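You operate a simulated robot arm through the tools that you are given. There is no shell and no other tool.

Carry out the task below with a simulated two-armed robot. There is one attempt and no reset: what you move stays moved.

JOB
Dry the brown tin's soil on pad 1 until it turns pale.
Fine: lid off on the bench, slider at 80; switch the pad off at the end and leave the tin on it.

Only the result counts: the job must be done as asked and must still hold three seconds after the hand-in. Knocking over, shifting, dropping, spilling or breaking anything else fails it. Lids that push on must go on centred and level and be pressed home; caps that screw on are set level and turned clockwise until they are tight.

ROBOT AND FRAMES
Two 7-joint arms with two-finger parallel grippers on one trunk that stands fixed in place. Base frame: the origin is at the foot of the trunk, x ahead of it, y to its left, z up. Lengths are in mm, angles in degrees, forces in N, time in s.
The left shoulder is at [50, 209, 1146], the right one opposite. With the tool pointing down near the work surface each hand reaches from about 240 to 900 mm from the base axis, measured 20 degrees to its own side. Payload 4.4 kg a hand.
The TCP of each hand is the grasp point between the finger pads, 23 mm short of the fingertips. In the tool frame z runs along the fingers and y along their closing line. The gripper opens to 94 mm. The fingers are 38 mm wide and 10 mm thick; the gripper's body (54 by 96 mm) begins 39 mm behind the TCP.
Orientation is that of the tool frame in the base frame, as [roll, pitch, yaw] about the fixed x, y, z axes, in that order (R = Rz(yaw) Ry(pitch) Rx(roll)). With the fingers straight down and closing along the base's y, the tool's x points along the base's -x, its y along +y and its z along -z.

CONTROLS
- The arms move only by the tool nudge_tool. It takes "left_increments", "right_increments" or both (then of equal length, played together; a hand with none holds still); each is a list of rows, each a list of 2 entries, a list of its own where there are three numbers: the shift along the tool's x, y, z in units of 250 mm (1.0 is 250 mm), then the turn, a rotation vector about the tool's x, y, z in units of 120 degrees (1.0 is 120 degrees). In form: [[[x, y, z], [ax, ay, az]], ...]. A call has 1 to 20 rows; each row is the pose to reach, as a shift and turn from the pose commanded when the call began, along the tool's axes at that moment. "left_gripper" and "right_gripper" are, for a hand that has rows, the gripper command, from -1 (shut) to 1 (fully open), values between in proportion, set as the call begins (left out, the last holds). A call with a number of a shift or a turn outside -1 to 1 is refused whole. Rows are played at 5 a second. More than 50 mm and 8.6 degrees between two rows, or a gripper value outside its range, and nothing of the call is played. A pose out of reach is approached as far as the arm can. The call stops where the force on the tool passes 50 N (or 10 N more than at its start, if that is more) or the arm is blocked; 0.2 s more then pass. The fingers move at their own pace (about 108 mm/s each) and stop on an object; they squeeze with about 37 N. The grip force told is the motor's: it shows also when the fingers shut on nothing. Time passes only in rows, and 0.2 s behind the last, so rows that repeat a pose let the fingers close. The reply holds the time, the measured pose of the TCP, the force on the tool along the base axes, the opening and the grip force, in the units named above and with some noise, with the torque about the TCP (base axes, N m) and any sound that the robot's microphone picked up, and new pictures: "pictures" is both (left out), scene, wrist or none (wrist: the cameras of the hands that moved).
- Cameras (640 x 400 px; columns grow to the right, rows downward): "scene" is now at [151.6, -27.2, 1315.6]; the picture's right is [-0.31, -0.95, 0.00], its down [-0.55, 0.18, -0.82] and it looks along [0.78, -0.25, -0.58] (base axes); focal length 227 px, centre (320, 200). "left" rides on the left gripper at [87, -16, -75] in its tool frame; the picture's right is [0.18, 0.98, 0.00], its down [-0.58, 0.11, -0.81] and it looks along [-0.79, 0.15, 0.59] (tool axes); focal length 243 px, centre (320, 200). "right" rides on the right gripper at [86, 16, -74] in its tool frame; the picture's right is [-0.18, 0.98, 0.00], its down [-0.58, -0.11, -0.81] and it looks along [-0.79, -0.15, 0.59] (tool axes); focal length 243 px, centre (320, 200). There is no depth. A picture from a camera that has moved, and an enlarged one, comes with that camera's place and axes in the base frame and with its lens.
- slide_trunk(by): slides the trunk up (or, below 0, down) by that many mm; the arms and the scene camera ride with it, the base frame stays. It gives what a move gives, with no picture.
- turn_head(pan, tilt): turns the head with the scene camera to pan (to the left, within 80 degrees either way) and tilt (down, from -29 to 69), counted from straight ahead of the robot. It gives what a move gives, and a new picture of the scene camera.
- close_up(camera, box): a new picture of the part [left, top, right, bottom] of that camera's present view, enlarged. No time passes.
- close_job(): hands the job in; it is judged then, once.

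Nothing tells you positions but the pictures and the camera data. Unless the task says otherwise, let go and move clear before handing in.

The tools are called after "Request:" as a command line: name --argument value ..., lists and objects as JSON in quotes. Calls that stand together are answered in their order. nudge_tool: Moves the arms, as the interface text tells. Its arguments: {"type":"object","properties":{"left_increments":{"type":"array","items":{"type":"array"}},"left_gripper":{"type":"number"},"right_increments":{"type":"array","items":{"type":"array"}},"right_gripper":{"type":"number"},"pictures":{"type":"string","enum":["both","scene","wrist","none"]}},"required":[]} The other tools are called the same way: slide_trunk (by) moves the trunk up or down; turn_head (pan, tilt) turns the head that bears the scene camera; close_up (camera, box) takes an enlarged picture of a part of a camera's view; close_job () hands the job in.

At the start:

```text
time_s: 0.0
left_eef_pos: [584.5, 18.1, 1146.6]
left_orientation: [179.9, 0.1, -179.9]
left_ft_force: [0.0, -0.4, -0.3]
left_ft_torque: [0.02, 0.01, 0.02]
left_grip_width: 94.0
left_grasp_force: 0.0
right_eef_pos: [389.7, -506.8, 1137.8]
right_orientation: [180.0, 0.0, 180.0]
right_ft_force: [-0.8, -0.1, 0.5]
right_ft_torque: [0.01, 0.0, -0.01]
right_grip_width: 94.0
right_grasp_force: 0.0
trunk travel left (down, up): [-225.0, 338.0]
head pan, tilt (commanded): [-17.8, 35.3]
```

scene: 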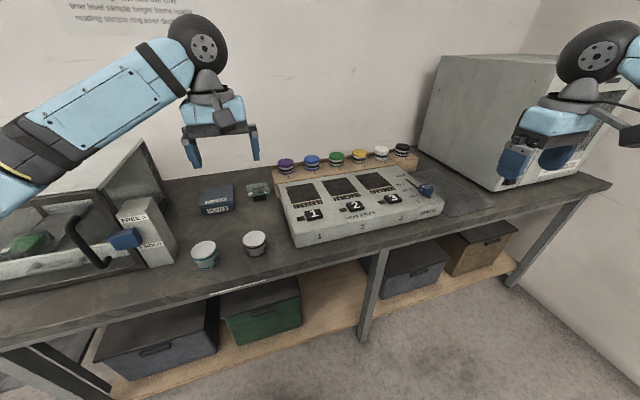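
right: 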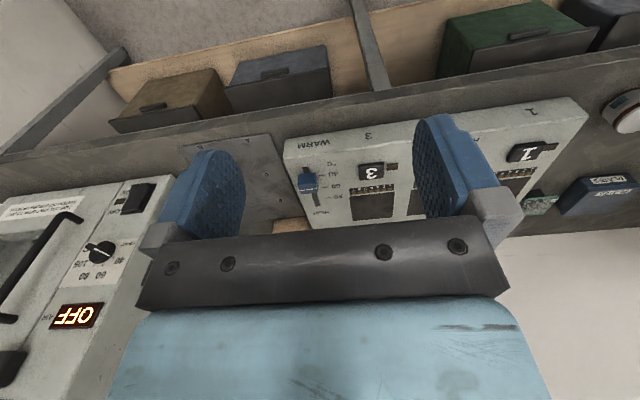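
left: 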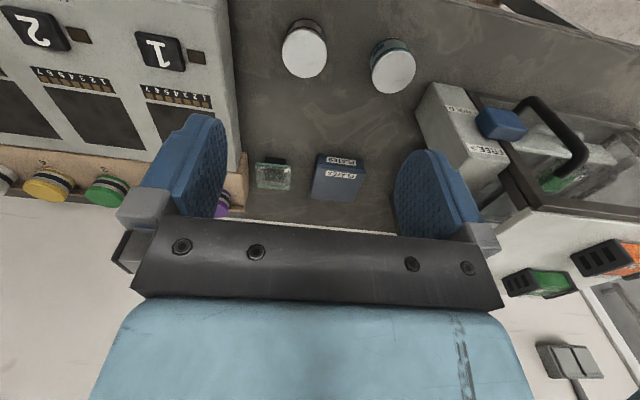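

I see a bench with a warming unit with three pads (1, 2, 3), a slider on its right, two lidded tins to its left and some other items. I'll take enlarged views to identify the brown tin and the controls.

Request:
close_up --camera "scene" --box '[170, 170, 330, 270]'

Request:
close_up --camera "scene" --box '[270, 140, 470, 250]'

Request:
close_up --camera "left" --box '[240, 0, 440, 125]'

Request:
close_up --camera "right" --box '[270, 90, 590, 260]'

```text
4.00 times, centred on (250, 220) of scene
camera zoom: at [151.6, -27.2, 1315.6], right [-0.31, -0.95, 0.0], down [-0.55, 0.18, -0.82], along [0.78, -0.25, -0.58], focal length 907 px, centre (600, 120)
```

zoom: 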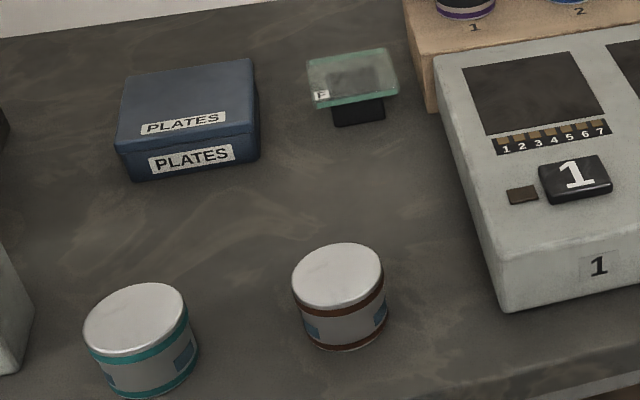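

```text
3.20 times, centred on (370, 195) of scene
camera zoom: at [151.6, -27.2, 1315.6], right [-0.31, -0.95, 0.0], down [-0.55, 0.18, -0.82], along [0.78, -0.25, -0.58], focal length 725 px, centre (160, 216)
```

zoom: 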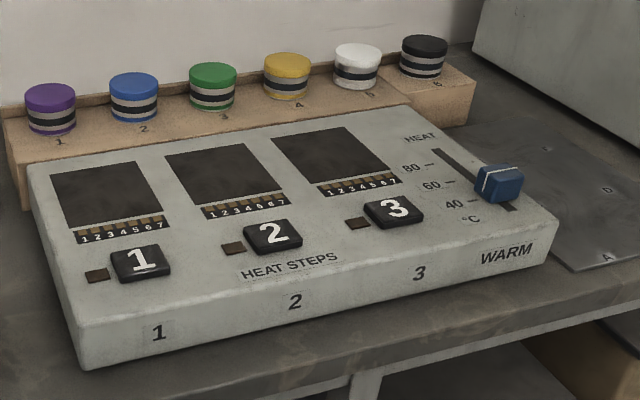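

```text
3.20 times, centred on (340, 62) of left
camera zoom: at [496.7, 1.7, 1219.9], right [-0.19, 0.98, 0.0], down [0.58, 0.11, 0.81], along [0.79, 0.15, -0.59], focal length 776 px, centre (256, 640)
```

zoom: 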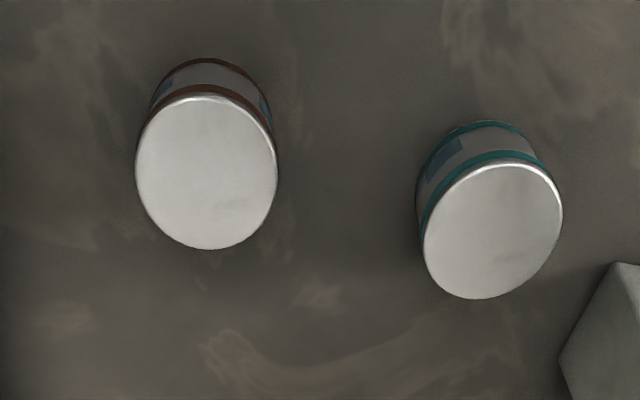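

```text
2.00 times, centred on (430, 175) of right
camera zoom: at [303.3, -491.0, 1211.5], right [0.18, 0.98, 0.0], down [0.58, -0.11, 0.81], along [0.79, -0.15, -0.59], focal length 485 px, centre (100, 250)
```

zoom: 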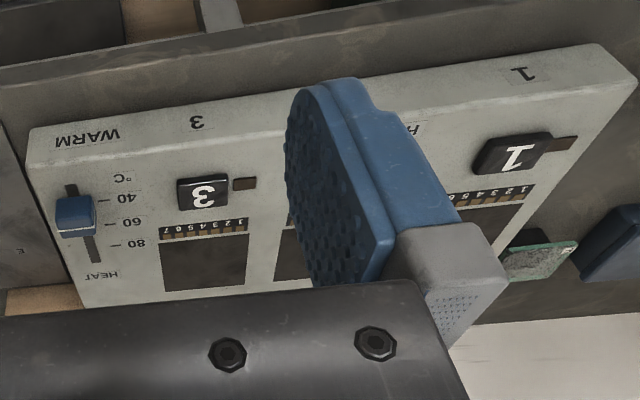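

The brown-striped tin's lid centre triangulates to about [651, 9, 850], with the teal tin next to it on the left. I'll lower the left hand to a viewing position in front of the brown tin to see how its lid fits.

Request:
nudge_tool --left_increments '[[[0.03, -0.02, 0.18], [0, 0, 0]], [[0.06, -0.04, 0.36], [0, 0, 0]], [[0.1, -0.06, 0.54], [0, 0, 0]], [[0.14, -0.09, 0.72], [0, 0, 0]], [[0.172, -0.12, 0.88], [0, 0, 0]]]' --pictures "both"

```text
time_s: 1.2
left_eef_pos: [542.1, -10.7, 924.8]
left_orientation: [179.9, -0.1, -179.9]
left_ft_force: [-0.1, 0.8, -0.4]
left_ft_torque: [0.0, 0.04, 0.0]
left_grip_width: 94.1
left_grasp_force: 0.1
right_eef_pos: [389.1, -506.2, 1138.0]
right_orientation: [-180.0, -0.1, -179.9]
right_ft_force: [0.4, -0.2, 0.1]
right_ft_torque: [-0.01, 0.01, 0.01]
right_grip_width: 94.1
right_grasp_force: 0.1
trunk travel left (down, up): [-225.0, 338.0]
head pan, tilt (commanded): [-17.8, 35.3]
camera scene: at [152.0, -27.1, 1315.7], right [-0.31, -0.95, 0.0], down [-0.55, 0.18, -0.82], along [0.78, -0.25, -0.58], focal length 227 px, centre (320, 200)
camera left: at [455.0, -28.1, 998.6], right [-0.19, 0.98, 0.0], down [0.58, 0.11, 0.81], along [0.79, 0.15, -0.59], focal length 243 px, centre (320, 200)
```

scene: 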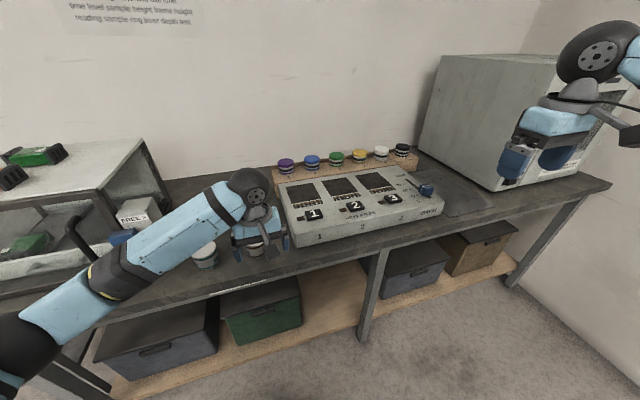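
left: 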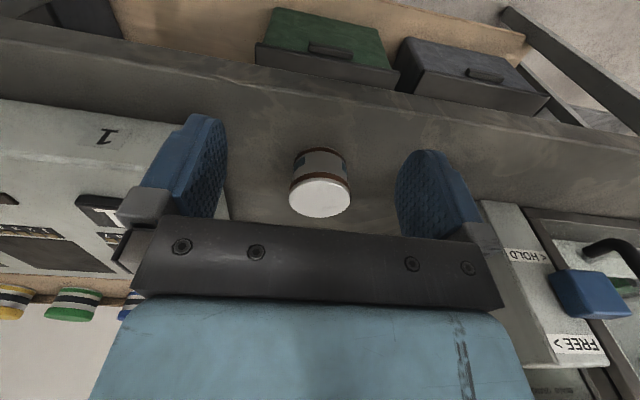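

The tin is straight in front of the left hand. I'll enlarge it.

Request:
close_up --camera "left" --box '[270, 135, 370, 225]'

Request:
close_up --camera "left" --box '[0, 90, 240, 240]'

```text
4.44 times, centred on (320, 180) of left
camera zoom: at [455.0, -28.1, 998.6], right [-0.19, 0.98, 0.0], down [0.58, 0.11, 0.81], along [0.79, 0.15, -0.59], focal length 1078 px, centre (320, 289)
```

zoom: 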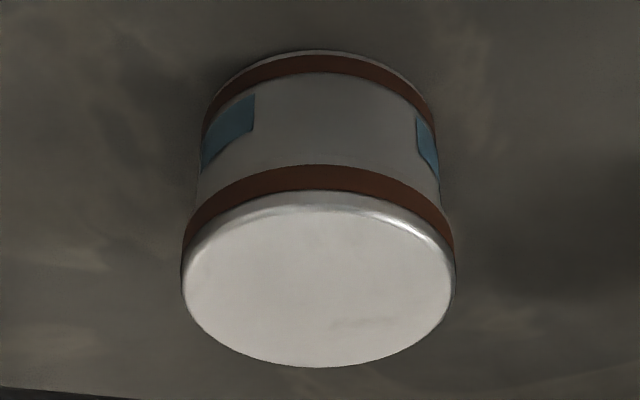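

```text
2.67 times, centred on (120, 165) of left
camera zoom: at [455.0, -28.1, 998.6], right [-0.19, 0.98, 0.0], down [0.58, 0.11, 0.81], along [0.79, 0.15, -0.59], focal length 647 px, centre (853, 293)
```

zoom: 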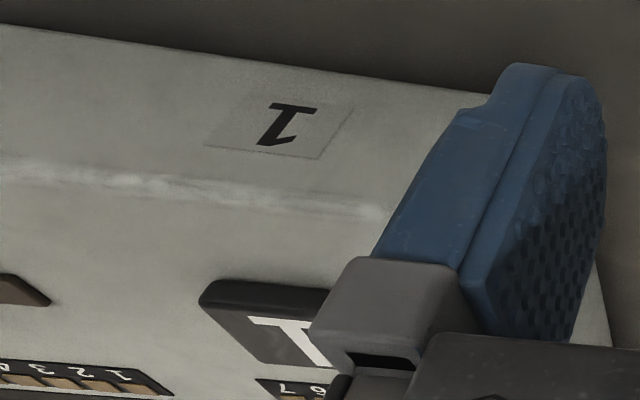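

The lid (about 63 mm wide, brown band at its skirt) is slightly wider than the tin body. I'll move the left hand above the lid and check alignment.

Request:
nudge_tool --left_increments '[[[-0.146, 0.028, 0.029], [0, 0, 0]], [[-0.292, 0.056, 0.058], [0, 0, 0]], [[-0.438, 0.0836, 0.0864], [0, 0, 0]], [[-0.438, 0.0836, 0.0864], [0, 0, 0]]]' --pictures "both"

```text
time_s: 2.2
left_eef_pos: [652.6, 12.1, 904.0]
left_orientation: [179.9, 0.1, -179.9]
left_ft_force: [-0.4, 0.1, -0.5]
left_ft_torque: [0.02, -0.02, 0.01]
left_grip_width: 94.1
left_grasp_force: 0.0
right_eef_pos: [389.6, -507.2, 1136.6]
right_orientation: [-180.0, 0.0, -180.0]
right_ft_force: [0.0, 0.3, 0.2]
right_ft_torque: [-0.01, -0.02, 0.03]
right_grip_width: 94.3
right_grasp_force: 0.0
trunk travel left (down, up): [-225.0, 338.0]
head pan, tilt (commanded): [-17.8, 35.3]
camera scene: at [151.2, -27.2, 1315.7], right [-0.31, -0.95, 0.0], down [-0.55, 0.18, -0.82], along [0.78, -0.25, -0.58], focal length 227 px, centre (320, 200)
camera left: at [564.4, -6.2, 978.7], right [-0.18, 0.98, 0.0], down [0.58, 0.11, 0.81], along [0.79, 0.15, -0.59], focal length 243 px, centre (320, 200)
```

scene: 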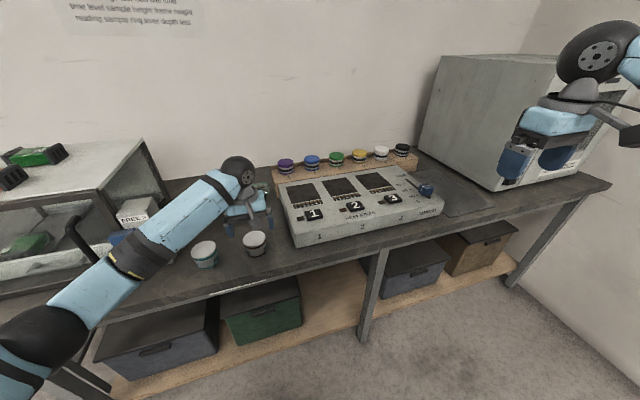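
left: 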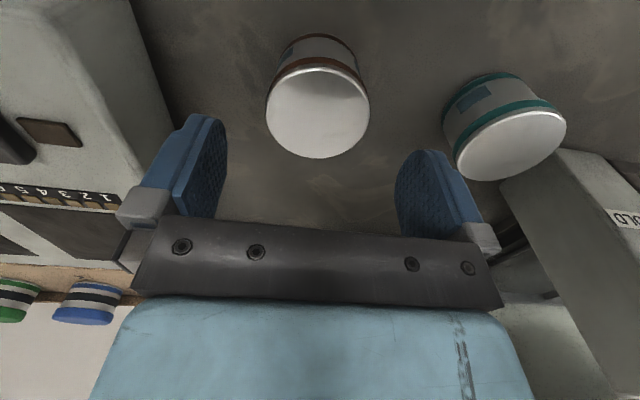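

The lid centre checks out at about [650, 9, 850], bench at z≈805. I'll descend so that the fingertips cover just the lid's skirt (843–851), then close.

Request:
nudge_tool --left_increments '[[[0.004, 0, 0.08], [0, 0, 0]], [[0.004, 0, 0.15], [0, 0, 0]], [[0.004, 0, 0.15], [0, 0, 0]]]' --pictures "both"

```text
time_s: 3.0
left_eef_pos: [650.1, 8.2, 865.6]
left_orientation: [-179.9, 0.0, -179.9]
left_ft_force: [-0.3, 0.9, -1.0]
left_ft_torque: [-0.01, 0.0, 0.01]
left_grip_width: 93.8
left_grasp_force: 0.0
right_eef_pos: [388.7, -506.7, 1137.7]
right_orientation: [-180.0, 0.1, 180.0]
right_ft_force: [-0.4, -0.4, 0.6]
right_ft_torque: [-0.04, -0.04, -0.01]
right_grip_width: 93.8
right_grasp_force: 0.1
trunk travel left (down, up): [-225.0, 338.0]
head pan, tilt (commanded): [-17.8, 35.3]
camera scene: at [151.5, -27.2, 1315.6], right [-0.31, -0.95, 0.0], down [-0.55, 0.18, -0.82], along [0.78, -0.25, -0.58], focal length 227 px, centre (320, 200)
camera left: at [562.5, -8.8, 941.0], right [-0.19, 0.98, 0.0], down [0.58, 0.11, 0.81], along [0.79, 0.15, -0.59], focal length 243 px, centre (320, 200)
```

scene: 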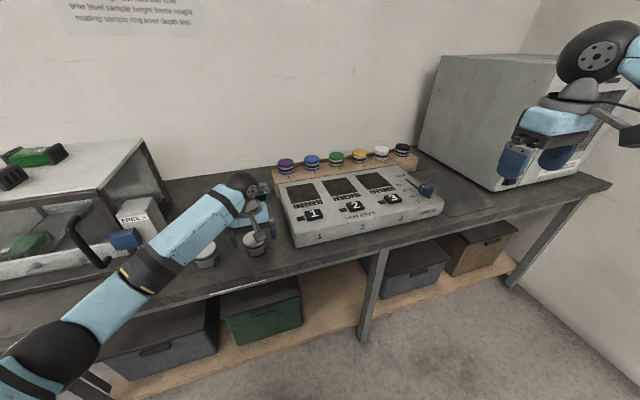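
left: 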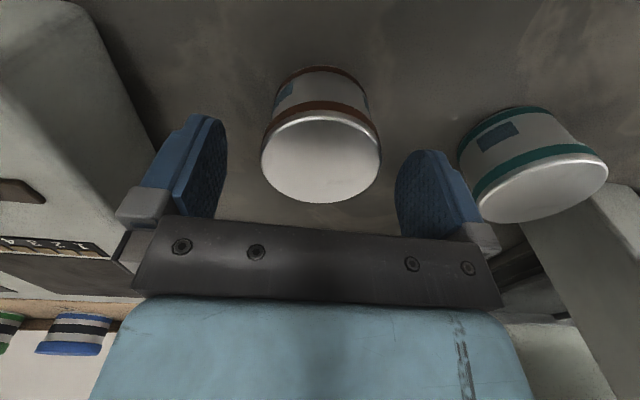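

The fingers straddle the lid at the right height. Closing now on the lid's skirt.

Request:
nudge_tool --left_increments '[[[0, 0, 0], [0, 0, 0]], [[0, 0, 0], [0, 0, 0]], [[0, 0, 0], [0, 0, 0]]]' --left_gripper -1 --pictures "wrist"

```text
time_s: 3.8
left_eef_pos: [648.9, 8.7, 866.0]
left_orientation: [-180.0, 0.0, -179.9]
left_ft_force: [-0.3, 0.5, 0.3]
left_ft_torque: [0.02, 0.0, 0.0]
left_grip_width: 61.7
left_grasp_force: 36.9
right_eef_pos: [389.5, -507.1, 1136.9]
right_orientation: [-180.0, -0.1, 179.9]
right_ft_force: [0.4, -0.4, 0.7]
right_ft_torque: [-0.01, 0.01, -0.02]
right_grip_width: 93.9
right_grasp_force: 0.0
trunk travel left (down, up): [-225.0, 338.0]
head pan, tilt (commanded): [-17.8, 35.3]
camera left: at [562.5, -9.0, 941.1], right [-0.19, 0.98, 0.0], down [0.58, 0.11, 0.81], along [0.79, 0.15, -0.59], focal length 243 px, centre (320, 200)
```

left: 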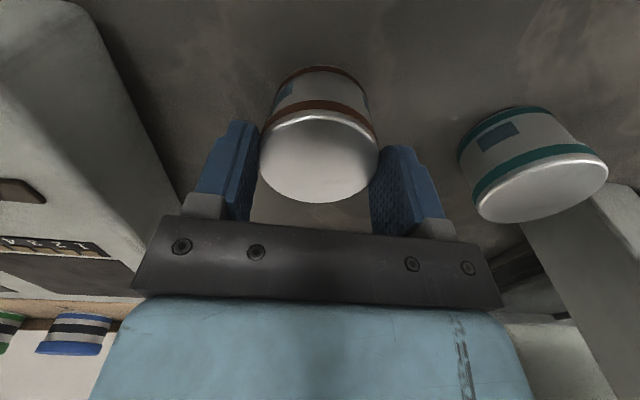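

Gripped at 61.7 mm, which matches the lid. I'll lift a little and check whether the lid comes free or carries the tin.

Request:
nudge_tool --left_increments '[[[0, 0, -0.008], [0, 0, 0]], [[0, 0, -0.016], [0, 0, 0]], [[0, 0, -0.024], [0, 0, 0]], [[0, 0, -0.032], [0, 0, 0]], [[0, 0, -0.032], [0, 0, 0]]]' --pictures "wrist"

Request:
close_up --camera "scene" --box '[210, 200, 300, 260]'

Request:
close_up --camera "left" --box '[240, 50, 400, 220]'

```text
time_s: 5.0
left_eef_pos: [648.4, 10.6, 875.0]
left_orientation: [-180.0, 0.0, 180.0]
left_ft_force: [-0.1, -0.5, -0.5]
left_ft_torque: [0.0, -0.02, -0.02]
left_grip_width: 61.5
left_grasp_force: 37.2
right_eef_pos: [388.0, -506.8, 1136.7]
right_orientation: [180.0, 0.0, -180.0]
right_ft_force: [-0.8, -0.2, -0.8]
right_ft_torque: [-0.01, -0.02, -0.02]
right_grip_width: 94.1
right_grasp_force: 0.0
trunk travel left (down, up): [-225.0, 338.0]
head pan, tilt (commanded): [-17.8, 35.3]
camera left: at [562.0, -7.3, 949.5], right [-0.18, 0.98, 0.0], down [0.58, 0.11, 0.81], along [0.79, 0.15, -0.59], focal length 243 px, centre (320, 200)
```

left: 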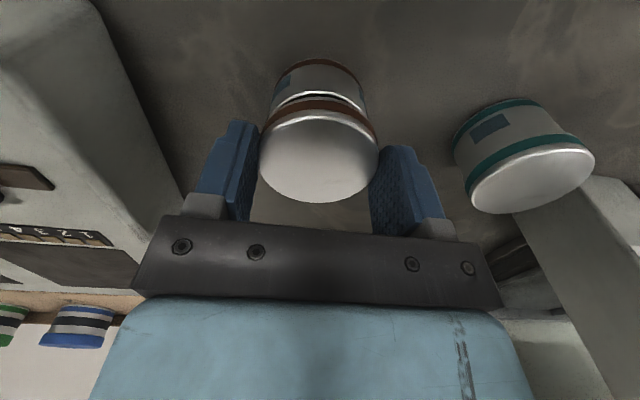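

```text
6.67 times, centred on (255, 230) of scene
camera zoom: at [151.6, -27.2, 1315.6], right [-0.31, -0.95, 0.0], down [-0.55, 0.18, -0.82], along [0.78, -0.25, -0.58], focal length 1511 px, centre (753, 0)
```

zoom: 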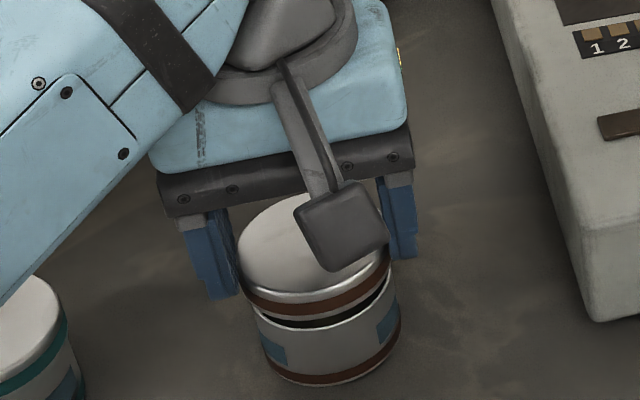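

```text
2.35 times, centred on (320, 135) of left
camera zoom: at [562.0, -7.3, 949.5], right [-0.18, 0.98, 0.0], down [0.58, 0.11, 0.81], along [0.79, 0.15, -0.59], focal length 571 px, centre (320, 353)
```

zoom: 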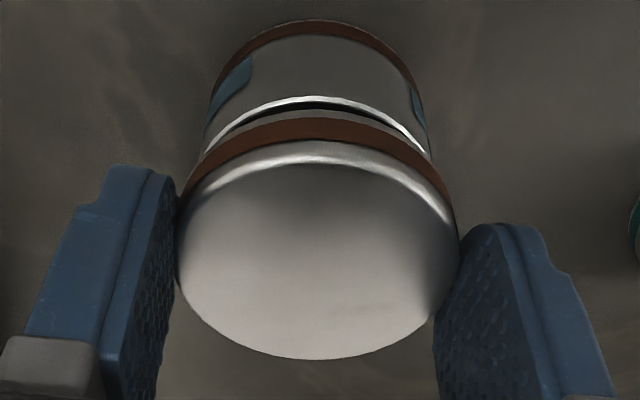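

The lid came off cleanly and the tin stayed put. I'll lift it clear and carry it to the empty bench area behind, around [760, 55], stopping just above the surface.

Request:
nudge_tool --left_increments '[[[0, 0, -0.08], [0, 0, 0]], [[0, 0, -0.18], [0, 0, 0]], [[-0.147, 0.061, -0.18], [0, 0, 0]], [[-0.293, 0.123, -0.18], [0, 0, 0]], [[-0.44, 0.184, -0.18], [0, 0, 0]], [[-0.44, 0.184, -0.05], [0, 0, 0]], [[-0.44, 0.184, 0.05], [0, 0, 0]], [[-0.44, 0.184, 0.13], [0, 0, 0]], [[-0.44, 0.184, 0.13], [0, 0, 0]]]' --pictures "both"

Request:
close_up --camera "left" --box '[200, 60, 440, 210]'

Request:
close_up --camera "scene" --box '[190, 180, 310, 260]'

```text
time_s: 7.0
left_eef_pos: [760.8, 57.1, 844.9]
left_orientation: [-180.0, 0.0, 179.9]
left_ft_force: [0.0, 0.5, -0.4]
left_ft_torque: [0.0, 0.02, 0.02]
left_grip_width: 61.4
left_grasp_force: 36.8
right_eef_pos: [387.9, -506.3, 1136.9]
right_orientation: [-179.9, -0.1, -180.0]
right_ft_force: [0.2, 0.3, 0.4]
right_ft_torque: [-0.01, 0.0, -0.01]
right_grip_width: 94.0
right_grasp_force: 0.0
trunk travel left (down, up): [-225.0, 338.0]
head pan, tilt (commanded): [-17.8, 35.3]
camera scene: at [151.4, -27.2, 1315.6], right [-0.31, -0.95, 0.0], down [-0.55, 0.18, -0.82], along [0.78, -0.25, -0.58], focal length 227 px, centre (320, 200)
camera left: at [673.6, 39.4, 918.7], right [-0.18, 0.98, 0.0], down [0.58, 0.11, 0.81], along [0.79, 0.15, -0.59], focal length 243 px, centre (320, 200)
```

scene: 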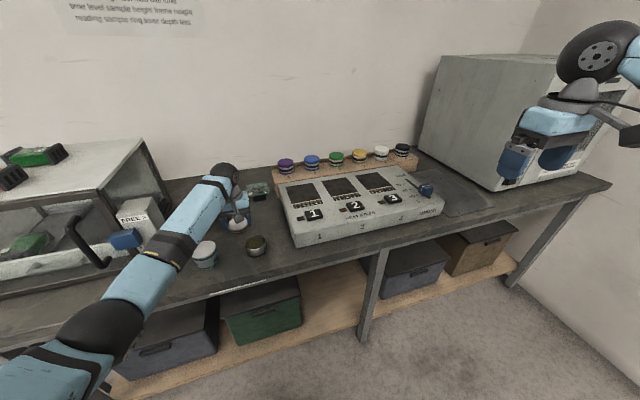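
left: 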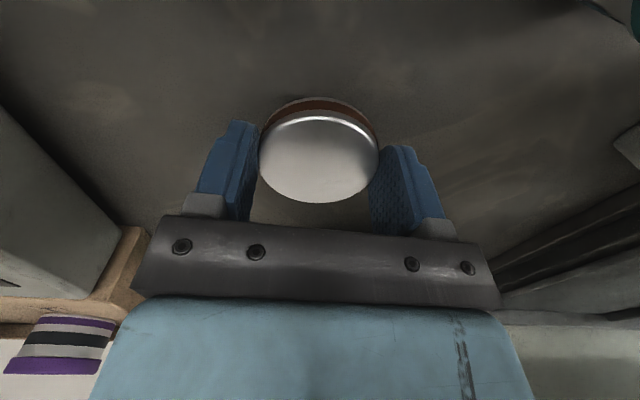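

```text
2.67 times, centred on (320, 135) of left
camera zoom: at [673.6, 39.4, 918.7], right [-0.18, 0.98, 0.0], down [0.58, 0.11, 0.81], along [0.79, 0.15, -0.59], focal length 647 px, centre (320, 373)
```

zoom: 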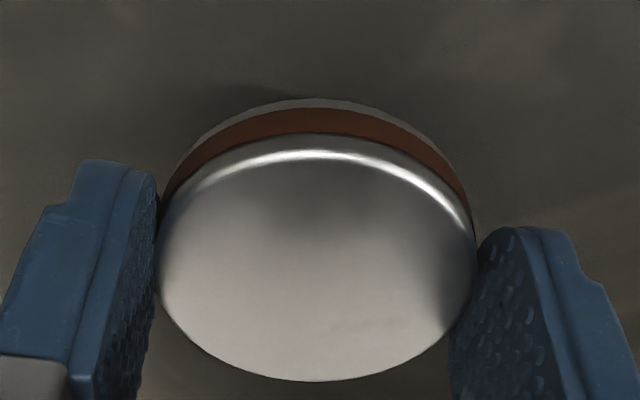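

```text
5.00 times, centred on (250, 220) of scene
camera zoom: at [151.4, -27.2, 1315.6], right [-0.31, -0.95, 0.0], down [-0.55, 0.18, -0.82], along [0.78, -0.25, -0.58], focal length 1133 px, centre (670, 100)
```

zoom: 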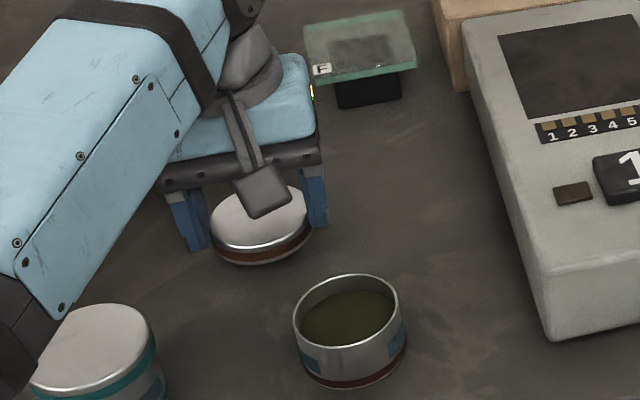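

The lid hangs level above clear bench and the dark soil is visible in the open tin. I'll creep the lid down.

Request:
nudge_tool --left_increments '[[[0, 0, 0.012], [0, 0, 0]], [[0, 0, 0.024], [0, 0, 0]], [[0, 0, 0.036], [0, 0, 0]], [[0, 0, 0.036], [0, 0, 0]]]' --pictures "none"

Request:
close_up --camera "left" --box '[200, 60, 440, 210]'

```text
time_s: 8.0
left_eef_pos: [758.4, 56.1, 834.5]
left_orientation: [179.9, 0.1, 180.0]
left_ft_force: [0.8, -1.7, 5.0]
left_ft_torque: [-0.05, -0.01, 0.02]
left_grip_width: 61.9
left_grasp_force: 36.7
right_eef_pos: [387.5, -506.8, 1136.7]
right_orientation: [180.0, 0.1, -179.9]
right_ft_force: [0.5, 0.2, 0.4]
right_ft_torque: [0.01, 0.01, 0.0]
right_grip_width: 94.1
right_grasp_force: 0.0
trunk travel left (down, up): [-225.0, 338.0]
head pan, tilt (commanded): [-17.8, 35.3]
```

```text
2.67 times, centred on (320, 135) of left
camera zoom: at [671.7, 39.0, 908.7], right [-0.18, 0.98, 0.0], down [0.58, 0.11, 0.81], along [0.79, 0.15, -0.59], focal length 647 px, centre (320, 373)
```

zoom: 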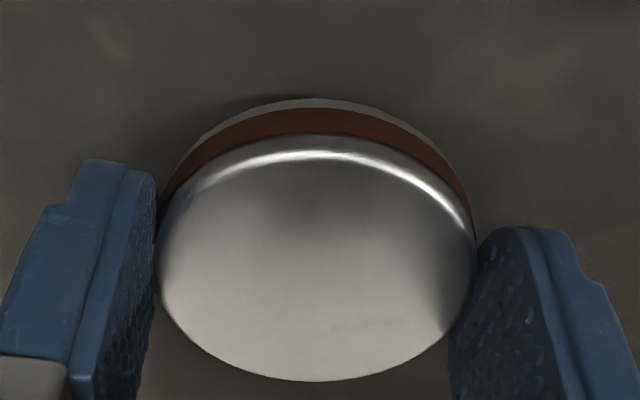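

Force rose to 5 N, so the lid is resting on the bench. Releasing it and lifting away.

Request:
nudge_tool --left_increments '[[[0, 0, 0], [0, 0, 0]], [[0, 0, 0], [0, 0, 0]], [[0, 0, 0], [0, 0, 0]]]' --left_gripper 1 --pictures "wrist"

```text
time_s: 8.8
left_eef_pos: [758.1, 56.6, 833.5]
left_orientation: [-180.0, -0.1, -179.9]
left_ft_force: [-0.6, 0.4, -0.6]
left_ft_torque: [0.0, -0.01, 0.0]
left_grip_width: 94.0
left_grasp_force: 0.1
right_eef_pos: [389.3, -506.2, 1137.1]
right_orientation: [-180.0, 0.0, 179.9]
right_ft_force: [-0.3, 0.2, 0.1]
right_ft_torque: [0.01, -0.03, 0.02]
right_grip_width: 94.0
right_grasp_force: 0.1
trunk travel left (down, up): [-225.0, 338.0]
head pan, tilt (commanded): [-17.8, 35.3]
camera left: at [671.9, 39.2, 907.8], right [-0.19, 0.98, 0.0], down [0.58, 0.11, 0.81], along [0.79, 0.15, -0.59], focal length 243 px, centre (320, 200)
```

left: 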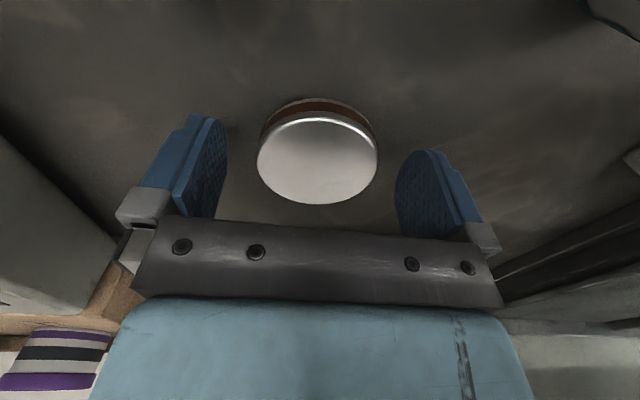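

The lid lies flat on the bench. I'll raise the left hand and retract it to the left and back, clear of the view.

Request:
nudge_tool --left_increments '[[[0, 0, -0.1], [0, 0, 0]], [[0, 0, -0.28], [0, 0, 0]], [[0, 0, -0.46], [0, 0, 0]], [[0, 0, -0.64], [0, 0, 0]], [[0, 0, -0.76], [0, 0, 0]], [[0.14, 0.13, -0.8], [0, 0, 0]], [[0.28, 0.26, -0.84], [0, 0, 0]], [[0.42, 0.39, -0.88], [0, 0, 0]], [[0.56, 0.52, -0.92], [0, 0, 0]], [[0.7, 0.65, -0.92], [0, 0, 0]], [[0.84, 0.78, -0.92], [0, 0, 0]]]' --pictures "both"

Request:
close_up --camera "scene" --box '[180, 150, 340, 270]'

```text
time_s: 11.2
left_eef_pos: [545.6, 250.4, 1061.5]
left_orientation: [-180.0, 0.0, -179.9]
left_ft_force: [-0.1, 1.5, -0.4]
left_ft_torque: [-0.01, 0.01, 0.01]
left_grip_width: 93.9
left_grasp_force: 0.1
right_eef_pos: [389.7, -504.7, 1138.0]
right_orientation: [-179.9, 0.1, -179.9]
right_ft_force: [0.1, -0.7, 0.2]
right_ft_torque: [0.02, 0.02, 0.01]
right_grip_width: 94.1
right_grasp_force: 0.1
trunk travel left (down, up): [-225.0, 338.0]
head pan, tilt (commanded): [-17.8, 35.3]
camera scene: at [150.6, -26.4, 1315.9], right [-0.31, -0.95, 0.0], down [-0.55, 0.18, -0.82], along [0.78, -0.25, -0.58], focal length 227 px, centre (320, 200)
camera left: at [459.4, 232.7, 1136.3], right [-0.18, 0.98, 0.0], down [0.58, 0.11, 0.81], along [0.79, 0.15, -0.59], focal length 243 px, centre (320, 200)
```

scene: 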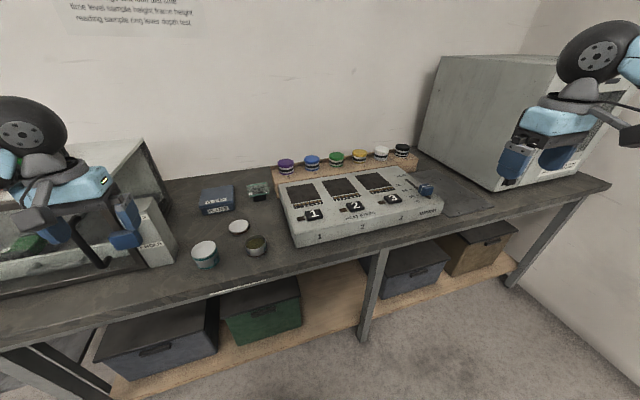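
left: 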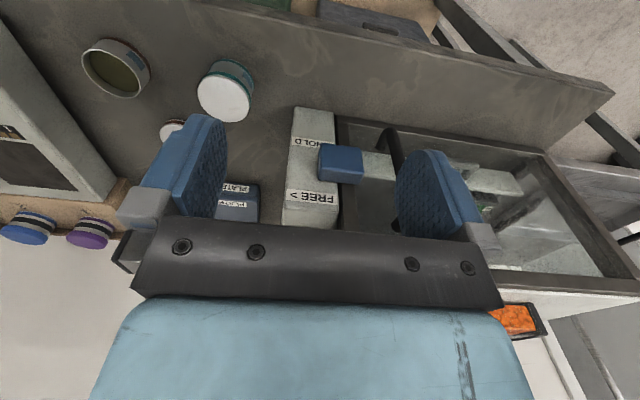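

```text
3.33 times, centred on (260, 210) of scene
camera zoom: at [150.6, -26.4, 1315.9], right [-0.31, -0.95, 0.0], down [-0.55, 0.18, -0.82], along [0.78, -0.25, -0.58], focal length 756 px, centre (520, 167)
```

zoom: 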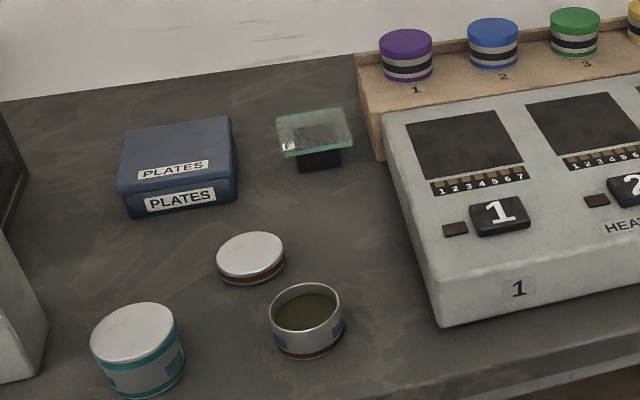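

The lid sits flat at about [760, 56] and the tin stands open at [650, 9]. Triangulating the device: button 1 ≈ [673, -175, 878], slider knob ≈ [680, -589, 881], pad 1 ≈ [805, -177]. Next I bring the right hand in front of the slider for a closer view.

Request:
nudge_tool --right_increments '[[[-0.125, -0.04, 0.12], [0, 0, 0]], [[-0.25, -0.08, 0.24], [0, 0, 0]], [[-0.375, -0.12, 0.36], [0, 0, 0]], [[-0.5, -0.16, 0.48], [0, 0, 0]], [[-0.625, -0.2, 0.6], [0, 0, 0]], [[-0.75, -0.24, 0.72], [0, 0, 0]], [[-0.876, -0.272, 0.84], [0, 0, 0]], [[-0.876, -0.272, 0.84], [0, 0, 0]]]' --pictures "both"

Request:
close_up --camera "right" --box '[220, 100, 460, 230]'

Request:
close_up --camera "scene" --box '[380, 150, 460, 220]'

```text
time_s: 13.0
left_eef_pos: [547.3, 249.5, 1061.4]
left_orientation: [-180.0, 0.0, -179.8]
left_ft_force: [0.2, 0.4, -0.4]
left_ft_torque: [0.02, -0.02, -0.01]
left_grip_width: 94.2
left_grasp_force: 0.1
right_eef_pos: [610.0, -575.3, 927.2]
right_orientation: [-179.9, 0.1, -180.0]
right_ft_force: [-0.4, -0.4, -0.4]
right_ft_torque: [0.03, -0.01, 0.01]
right_grip_width: 94.1
right_grasp_force: 0.1
trunk travel left (down, up): [-225.0, 338.0]
head pan, tilt (commanded): [-17.8, 35.3]
camera scene: at [150.7, -26.8, 1315.8], right [-0.31, -0.95, 0.0], down [-0.55, 0.18, -0.82], along [0.78, -0.25, -0.58], focal length 227 px, centre (320, 200)
camera right: at [524.8, -559.8, 1001.2], right [0.18, 0.98, 0.0], down [0.58, -0.11, 0.81], along [0.79, -0.15, -0.59], focal length 243 px, centre (320, 200)
```

scene: 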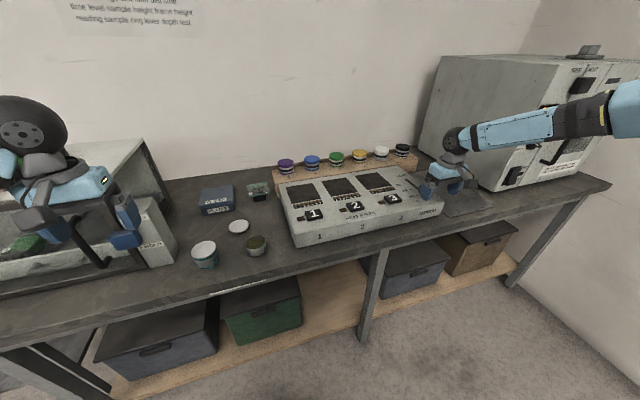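
right: 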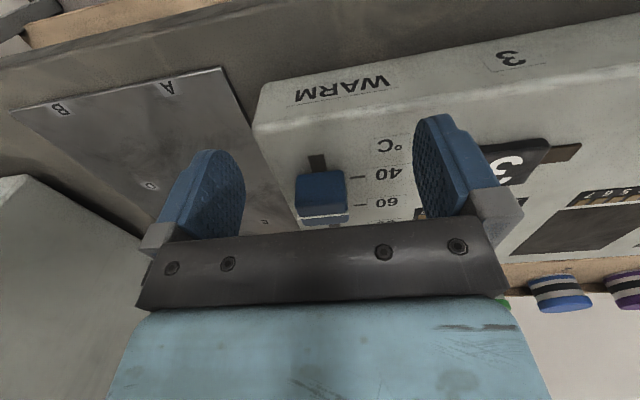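

```text
2.67 times, centred on (340, 165) of right
camera zoom: at [524.8, -559.8, 1001.2], right [0.18, 0.98, 0.0], down [0.58, -0.11, 0.81], along [0.79, -0.15, -0.59], focal length 647 px, centre (267, 293)
```

zoom: 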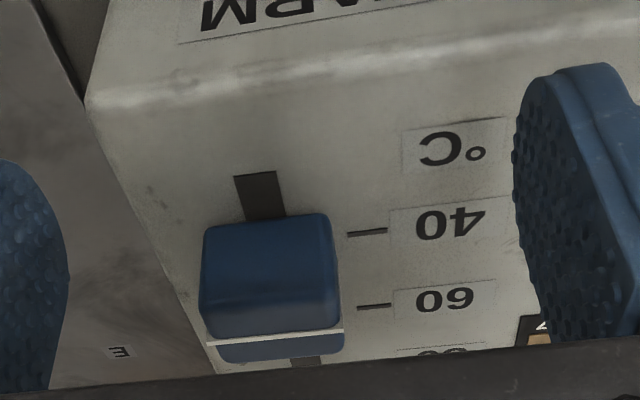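

```text
5.71 times, centred on (420, 185) of scene
camera zoom: at [150.7, -26.8, 1315.8], right [-0.31, -0.95, 0.0], down [-0.55, 0.18, -0.82], along [0.78, -0.25, -0.58], focal length 1295 px, centre (-251, 286)
```

zoom: 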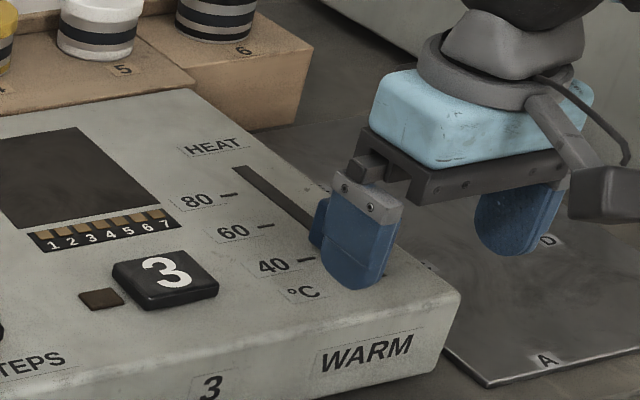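

The knob is a blue block with a white index line, currently near 40; scale runs 40 (near) to 80 (far). I'll shift the right hand aside to see the knob from both cameras and measure it.

Request:
nudge_tool --right_increments '[[[0.05, -0.1, -0.12], [0, 0, 0]], [[0.1, -0.2, -0.24], [0, 0, 0]], [[0.15, -0.3, -0.36], [0, 0, 0]], [[0.15, -0.3, -0.36], [0, 0, 0]]]' --pictures "none"

Request:
close_up --camera "right" --box '[280, 80, 480, 230]'

Request:
close_up --camera "scene" --box '[390, 160, 450, 210]'

```text
time_s: 14.0
left_eef_pos: [548.6, 248.4, 1059.4]
left_orientation: [180.0, 0.0, -179.9]
left_ft_force: [-0.4, 0.9, -0.4]
left_ft_torque: [-0.02, 0.03, 0.02]
left_grip_width: 93.9
left_grasp_force: 0.1
right_eef_pos: [569.9, -648.8, 1018.9]
right_orientation: [-180.0, -0.1, -180.0]
right_ft_force: [-0.4, -1.2, 0.0]
right_ft_torque: [0.02, 0.01, 0.01]
right_grip_width: 94.1
right_grasp_force: 0.0
trunk travel left (down, up): [-225.0, 338.0]
head pan, tilt (commanded): [-17.8, 35.3]
```

```text
2.67 times, centred on (380, 155) of right
camera zoom: at [484.4, -633.9, 1092.9], right [0.18, 0.98, 0.0], down [0.58, -0.11, 0.81], along [0.79, -0.15, -0.59], focal length 647 px, centre (160, 320)
```

zoom: 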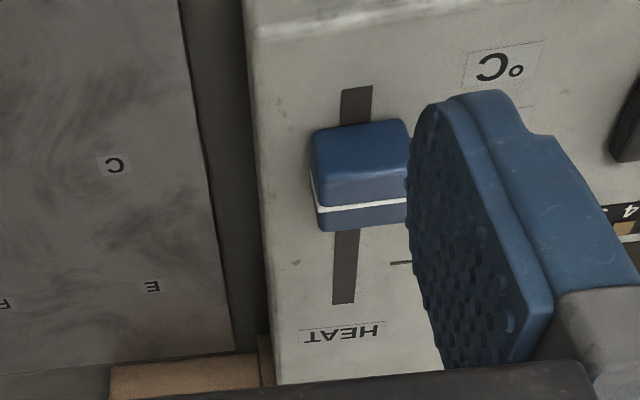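

```text
8.00 times, centred on (420, 185) of scene
camera zoom: at [152.4, -27.1, 1315.4], right [-0.31, -0.95, 0.0], down [-0.55, 0.18, -0.82], along [0.78, -0.25, -0.58], focal length 1813 px, centre (-480, 320)
```

zoom: 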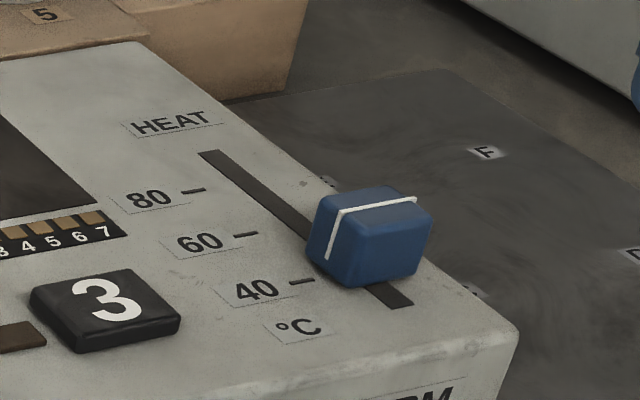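

Both views agree: knob spans y −606…−569, top z≈901, index line at x≈677.5; device surface z≈868; tick 40 at x≈676 and tick 80 at x≈758. I'll position the open right gripper above the knob.

Request:
nudge_tool --right_increments '[[[-0.11, 0.0621, 0.073], [0, 0, 0]], [[-0.22, 0.1242, 0.146], [0, 0, 0]], [[-0.33, 0.1863, 0.219], [0, 0, 0]], [[-0.4252, 0.2484, 0.2912], [0, 0, 0]], [[-0.4252, 0.2484, 0.2912], [0, 0, 0]]]' --pictures "both"

Request:
close_up --camera "scene" --box '[380, 150, 460, 210]'

```text
time_s: 15.2
left_eef_pos: [548.0, 249.2, 1061.8]
left_orientation: [180.0, 0.0, -179.8]
left_ft_force: [-0.7, -0.1, -0.8]
left_ft_torque: [0.01, -0.03, -0.03]
left_grip_width: 94.1
left_grasp_force: 0.1
right_eef_pos: [677.3, -583.9, 945.8]
right_orientation: [180.0, 0.1, 180.0]
right_ft_force: [-1.0, -0.6, -0.5]
right_ft_torque: [-0.01, 0.02, 0.03]
right_grip_width: 94.1
right_grasp_force: 0.0
trunk travel left (down, up): [-225.0, 338.0]
head pan, tilt (commanded): [-17.8, 35.3]
camera scene: at [151.1, -27.1, 1315.7], right [-0.31, -0.95, 0.0], down [-0.55, 0.18, -0.82], along [0.78, -0.25, -0.58], focal length 227 px, centre (320, 200)
camera right: at [591.6, -568.7, 1020.4], right [0.18, 0.98, 0.0], down [0.58, -0.11, 0.81], along [0.79, -0.15, -0.59], focal length 243 px, centre (320, 200)
```

scene: 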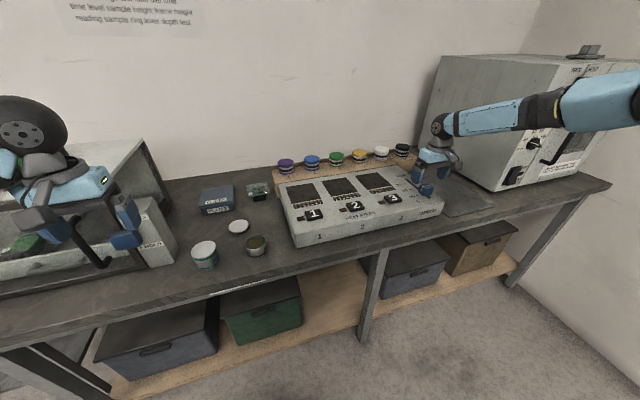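
right: 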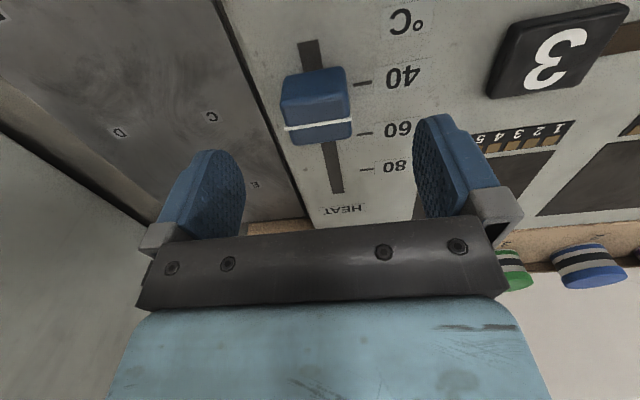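

```text
6.67 times, centred on (420, 180) of scene
camera zoom: at [151.1, -27.1, 1315.7], right [-0.31, -0.95, 0.0], down [-0.55, 0.18, -0.82], along [0.78, -0.25, -0.58], focal length 1511 px, centre (-347, 333)
```

zoom: 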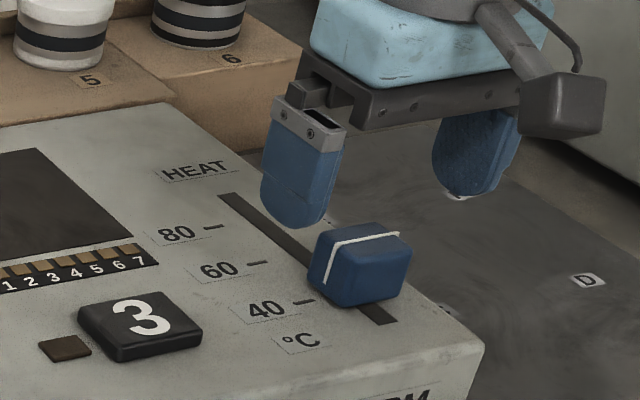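

The gripper straddles the knob within about 1 mm. I'll descend so the fingertips end around z=876 beside the knob, then close on it.

Request:
nudge_tool --right_increments '[[[0, -0.004, 0.07], [0, 0, 0]], [[0, -0.004, 0.14], [0, 0, 0]], [[0, -0.004, 0.184], [0, 0, 0]], [[0, -0.004, 0.184], [0, 0, 0]]]' --pictures "wrist"

Request:
close_up --camera "scene" --box '[380, 150, 460, 210]'

```text
time_s: 16.2
left_eef_pos: [547.2, 248.6, 1061.9]
left_orientation: [179.9, 0.0, -179.9]
left_ft_force: [1.8, -0.4, 0.4]
left_ft_torque: [0.01, 0.01, -0.01]
left_grip_width: 93.9
left_grasp_force: 0.0
right_eef_pos: [676.6, -586.8, 898.2]
right_orientation: [-179.9, 0.0, 180.0]
right_ft_force: [-0.3, 0.0, -0.9]
right_ft_torque: [0.01, 0.0, 0.0]
right_grip_width: 94.1
right_grasp_force: 0.1
trunk travel left (down, up): [-225.0, 338.0]
head pan, tilt (commanded): [-17.8, 35.3]
camera right: at [590.8, -571.0, 973.1], right [0.18, 0.98, 0.0], down [0.58, -0.11, 0.81], along [0.79, -0.15, -0.59], focal length 243 px, centre (320, 200)
```

right: 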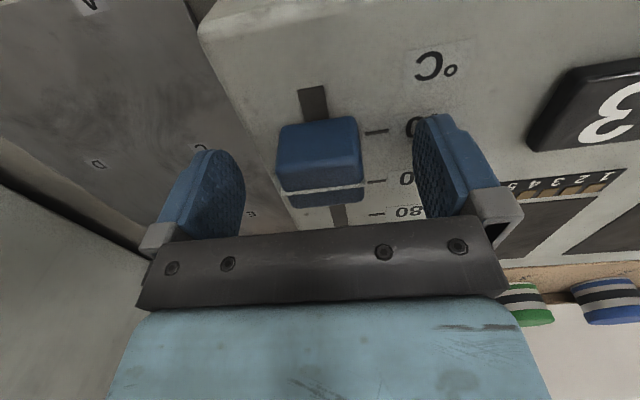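

```text
6.67 times, centred on (420, 180) of scene
camera zoom: at [151.5, -27.2, 1315.6], right [-0.31, -0.95, 0.0], down [-0.55, 0.18, -0.82], along [0.78, -0.25, -0.58], focal length 1511 px, centre (-347, 333)
```

zoom: 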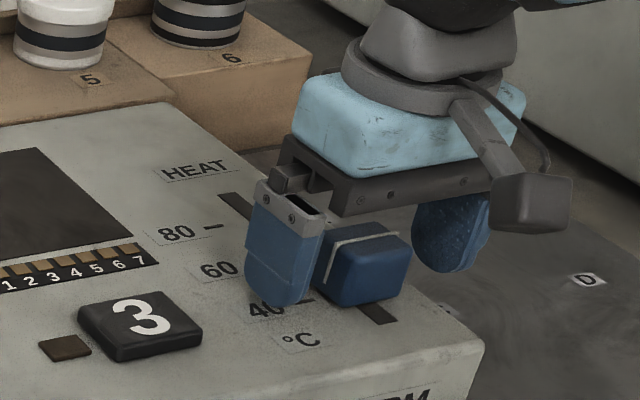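

Well aligned; closing on the knob.

Request:
nudge_tool --right_increments '[[[0, 0, 0], [0, 0, 0]], [[0, 0, 0], [0, 0, 0]], [[0, 0, 0], [0, 0, 0]], [[0, 0, 0], [0, 0, 0]]]' --right_gripper -1 --pictures "wrist"

```text
time_s: 17.2
left_eef_pos: [548.9, 250.5, 1061.1]
left_orientation: [180.0, 0.1, -180.0]
left_ft_force: [0.3, -0.2, -0.9]
left_ft_torque: [-0.03, -0.03, 0.0]
left_grip_width: 93.7
left_grasp_force: 0.1
right_eef_pos: [676.7, -585.3, 898.5]
right_orientation: [-179.9, 0.0, -180.0]
right_ft_force: [0.3, 11.6, -4.3]
right_ft_torque: [0.3, -0.45, -0.04]
right_grip_width: 37.6
right_grasp_force: 45.2
trunk travel left (down, up): [-225.0, 338.0]
head pan, tilt (commanded): [-17.8, 35.3]
camera right: at [591.2, -569.8, 973.2], right [0.18, 0.98, 0.0], down [0.58, -0.11, 0.81], along [0.79, -0.15, -0.59], focal length 243 px, centre (320, 200)
```

right: 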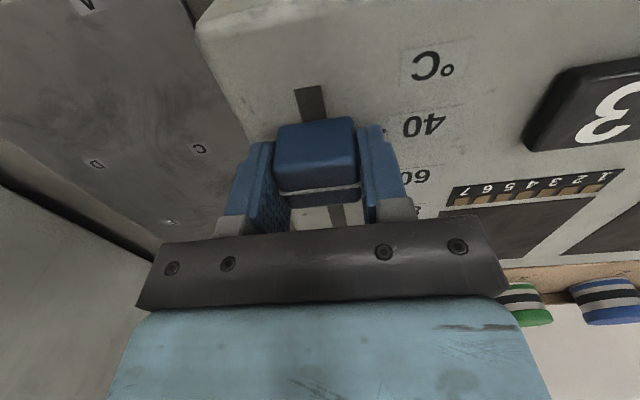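

Gripped at 37.6 mm with a small sideways load, so I'll ease the hand 2.5 mm left while sliding the knob forward 70 mm as a first stage.

Request:
nudge_tool --right_increments '[[[0, 0.005, 0], [0, 0, 0]], [[-0.02, 0.01, 0], [0, 0, 0]], [[-0.07, 0.01, 0], [0, 0, 0]], [[-0.12, 0.01, 0], [0, 0, 0]], [[-0.17, 0.01, 0], [0, 0, 0]], [[-0.22, 0.01, 0], [0, 0, 0]], [[-0.28, 0.01, 0], [0, 0, 0]], [[-0.28, 0.01, 0], [0, 0, 0]]]' --pictures "wrist"

Request:
close_up --camera "scene" --box '[380, 140, 460, 200]'

```text
time_s: 19.0
left_eef_pos: [551.9, 246.3, 1059.5]
left_orientation: [179.7, -0.3, -179.9]
left_ft_force: [-0.3, 0.9, -0.8]
left_ft_torque: [0.05, 0.0, -0.01]
left_grip_width: 94.2
left_grasp_force: 0.1
right_eef_pos: [724.2, -585.7, 898.6]
right_orientation: [179.8, -0.7, 179.9]
right_ft_force: [-2.4, -5.3, -42.4]
right_ft_torque: [-0.2, 0.16, 0.04]
right_grip_width: 37.7
right_grasp_force: 44.9
right hand out of reach, approached as far as the arm can: row 5, 6, 7, 8
trunk travel left (down, up): [-225.0, 338.0]
head pan, tilt (commanded): [-17.8, 35.3]
camera right: at [639.2, -570.0, 974.6], right [0.18, 0.98, 0.0], down [0.59, -0.11, 0.8], along [0.79, -0.15, -0.6], focal length 243 px, centre (320, 200)
```

right: 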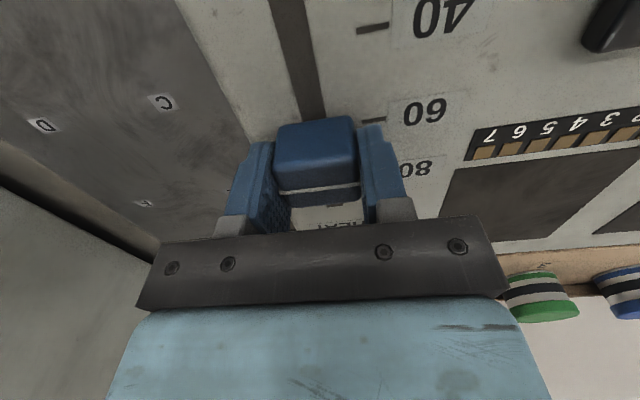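

```text
6.67 times, centred on (420, 170) of scene
camera zoom: at [156.7, -31.8, 1314.3], right [-0.31, -0.95, 0.0], down [-0.55, 0.18, -0.81], along [0.77, -0.25, -0.58], focal length 1511 px, centre (-347, 400)
```

zoom: 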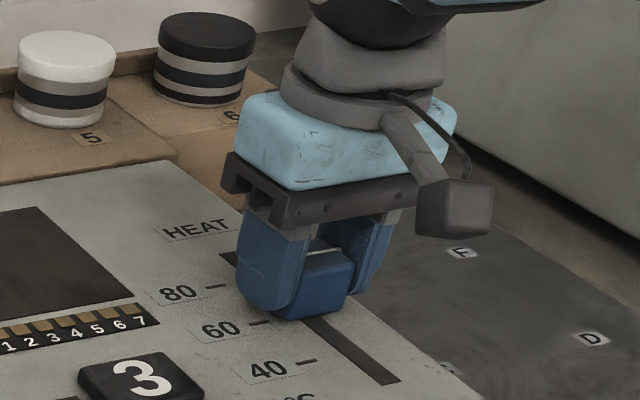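

The right arm hit its reach limit near x≈724 and is loaded. I'll back off first to relieve it.

Request:
nudge_tool --right_increments '[[[0.04, 0, 0], [0, 0, 0]], [[0.08, 0, 0], [0, 0, 0]], [[0.12, 0, 0], [0, 0, 0]], [[0.12, 0, 0], [0, 0, 0]]]' --pictures "wrist"

Request:
close_up --camera "scene" --box '[380, 140, 460, 200]'

```text
time_s: 20.0
left_eef_pos: [552.1, 245.3, 1059.3]
left_orientation: [179.7, -0.2, -179.9]
left_ft_force: [-0.4, 0.0, -0.1]
left_ft_torque: [-0.01, -0.02, 0.0]
left_grip_width: 93.9
left_grasp_force: 0.0
right_eef_pos: [693.5, -585.7, 900.3]
right_orientation: [179.8, -0.5, 180.0]
right_ft_force: [0.4, -4.8, -43.1]
right_ft_torque: [-0.19, 0.17, 0.08]
right_grip_width: 37.6
right_grasp_force: 44.8
trunk travel left (down, up): [-225.0, 338.0]
head pan, tilt (commanded): [-17.8, 35.3]
camera right: at [609.2, -569.9, 975.0], right [0.18, 0.98, 0.0], down [0.59, -0.11, 0.8], along [0.79, -0.15, -0.6], focal length 243 px, centre (320, 200)
```

right: 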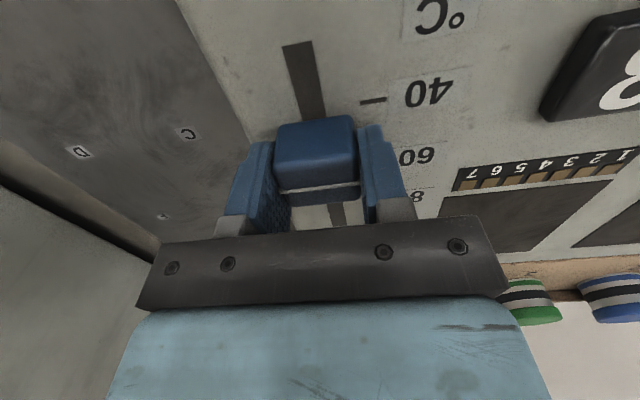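

```text
6.67 times, centred on (420, 170) of scene
camera zoom: at [156.7, -31.9, 1314.6], right [-0.31, -0.95, 0.0], down [-0.55, 0.18, -0.81], along [0.77, -0.25, -0.58], focal length 1511 px, centre (-347, 400)
```

zoom: 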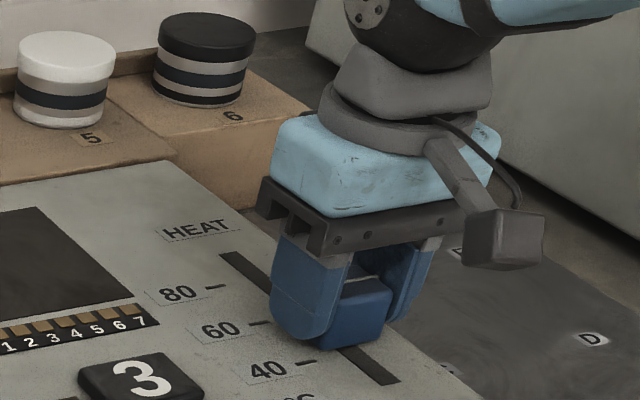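

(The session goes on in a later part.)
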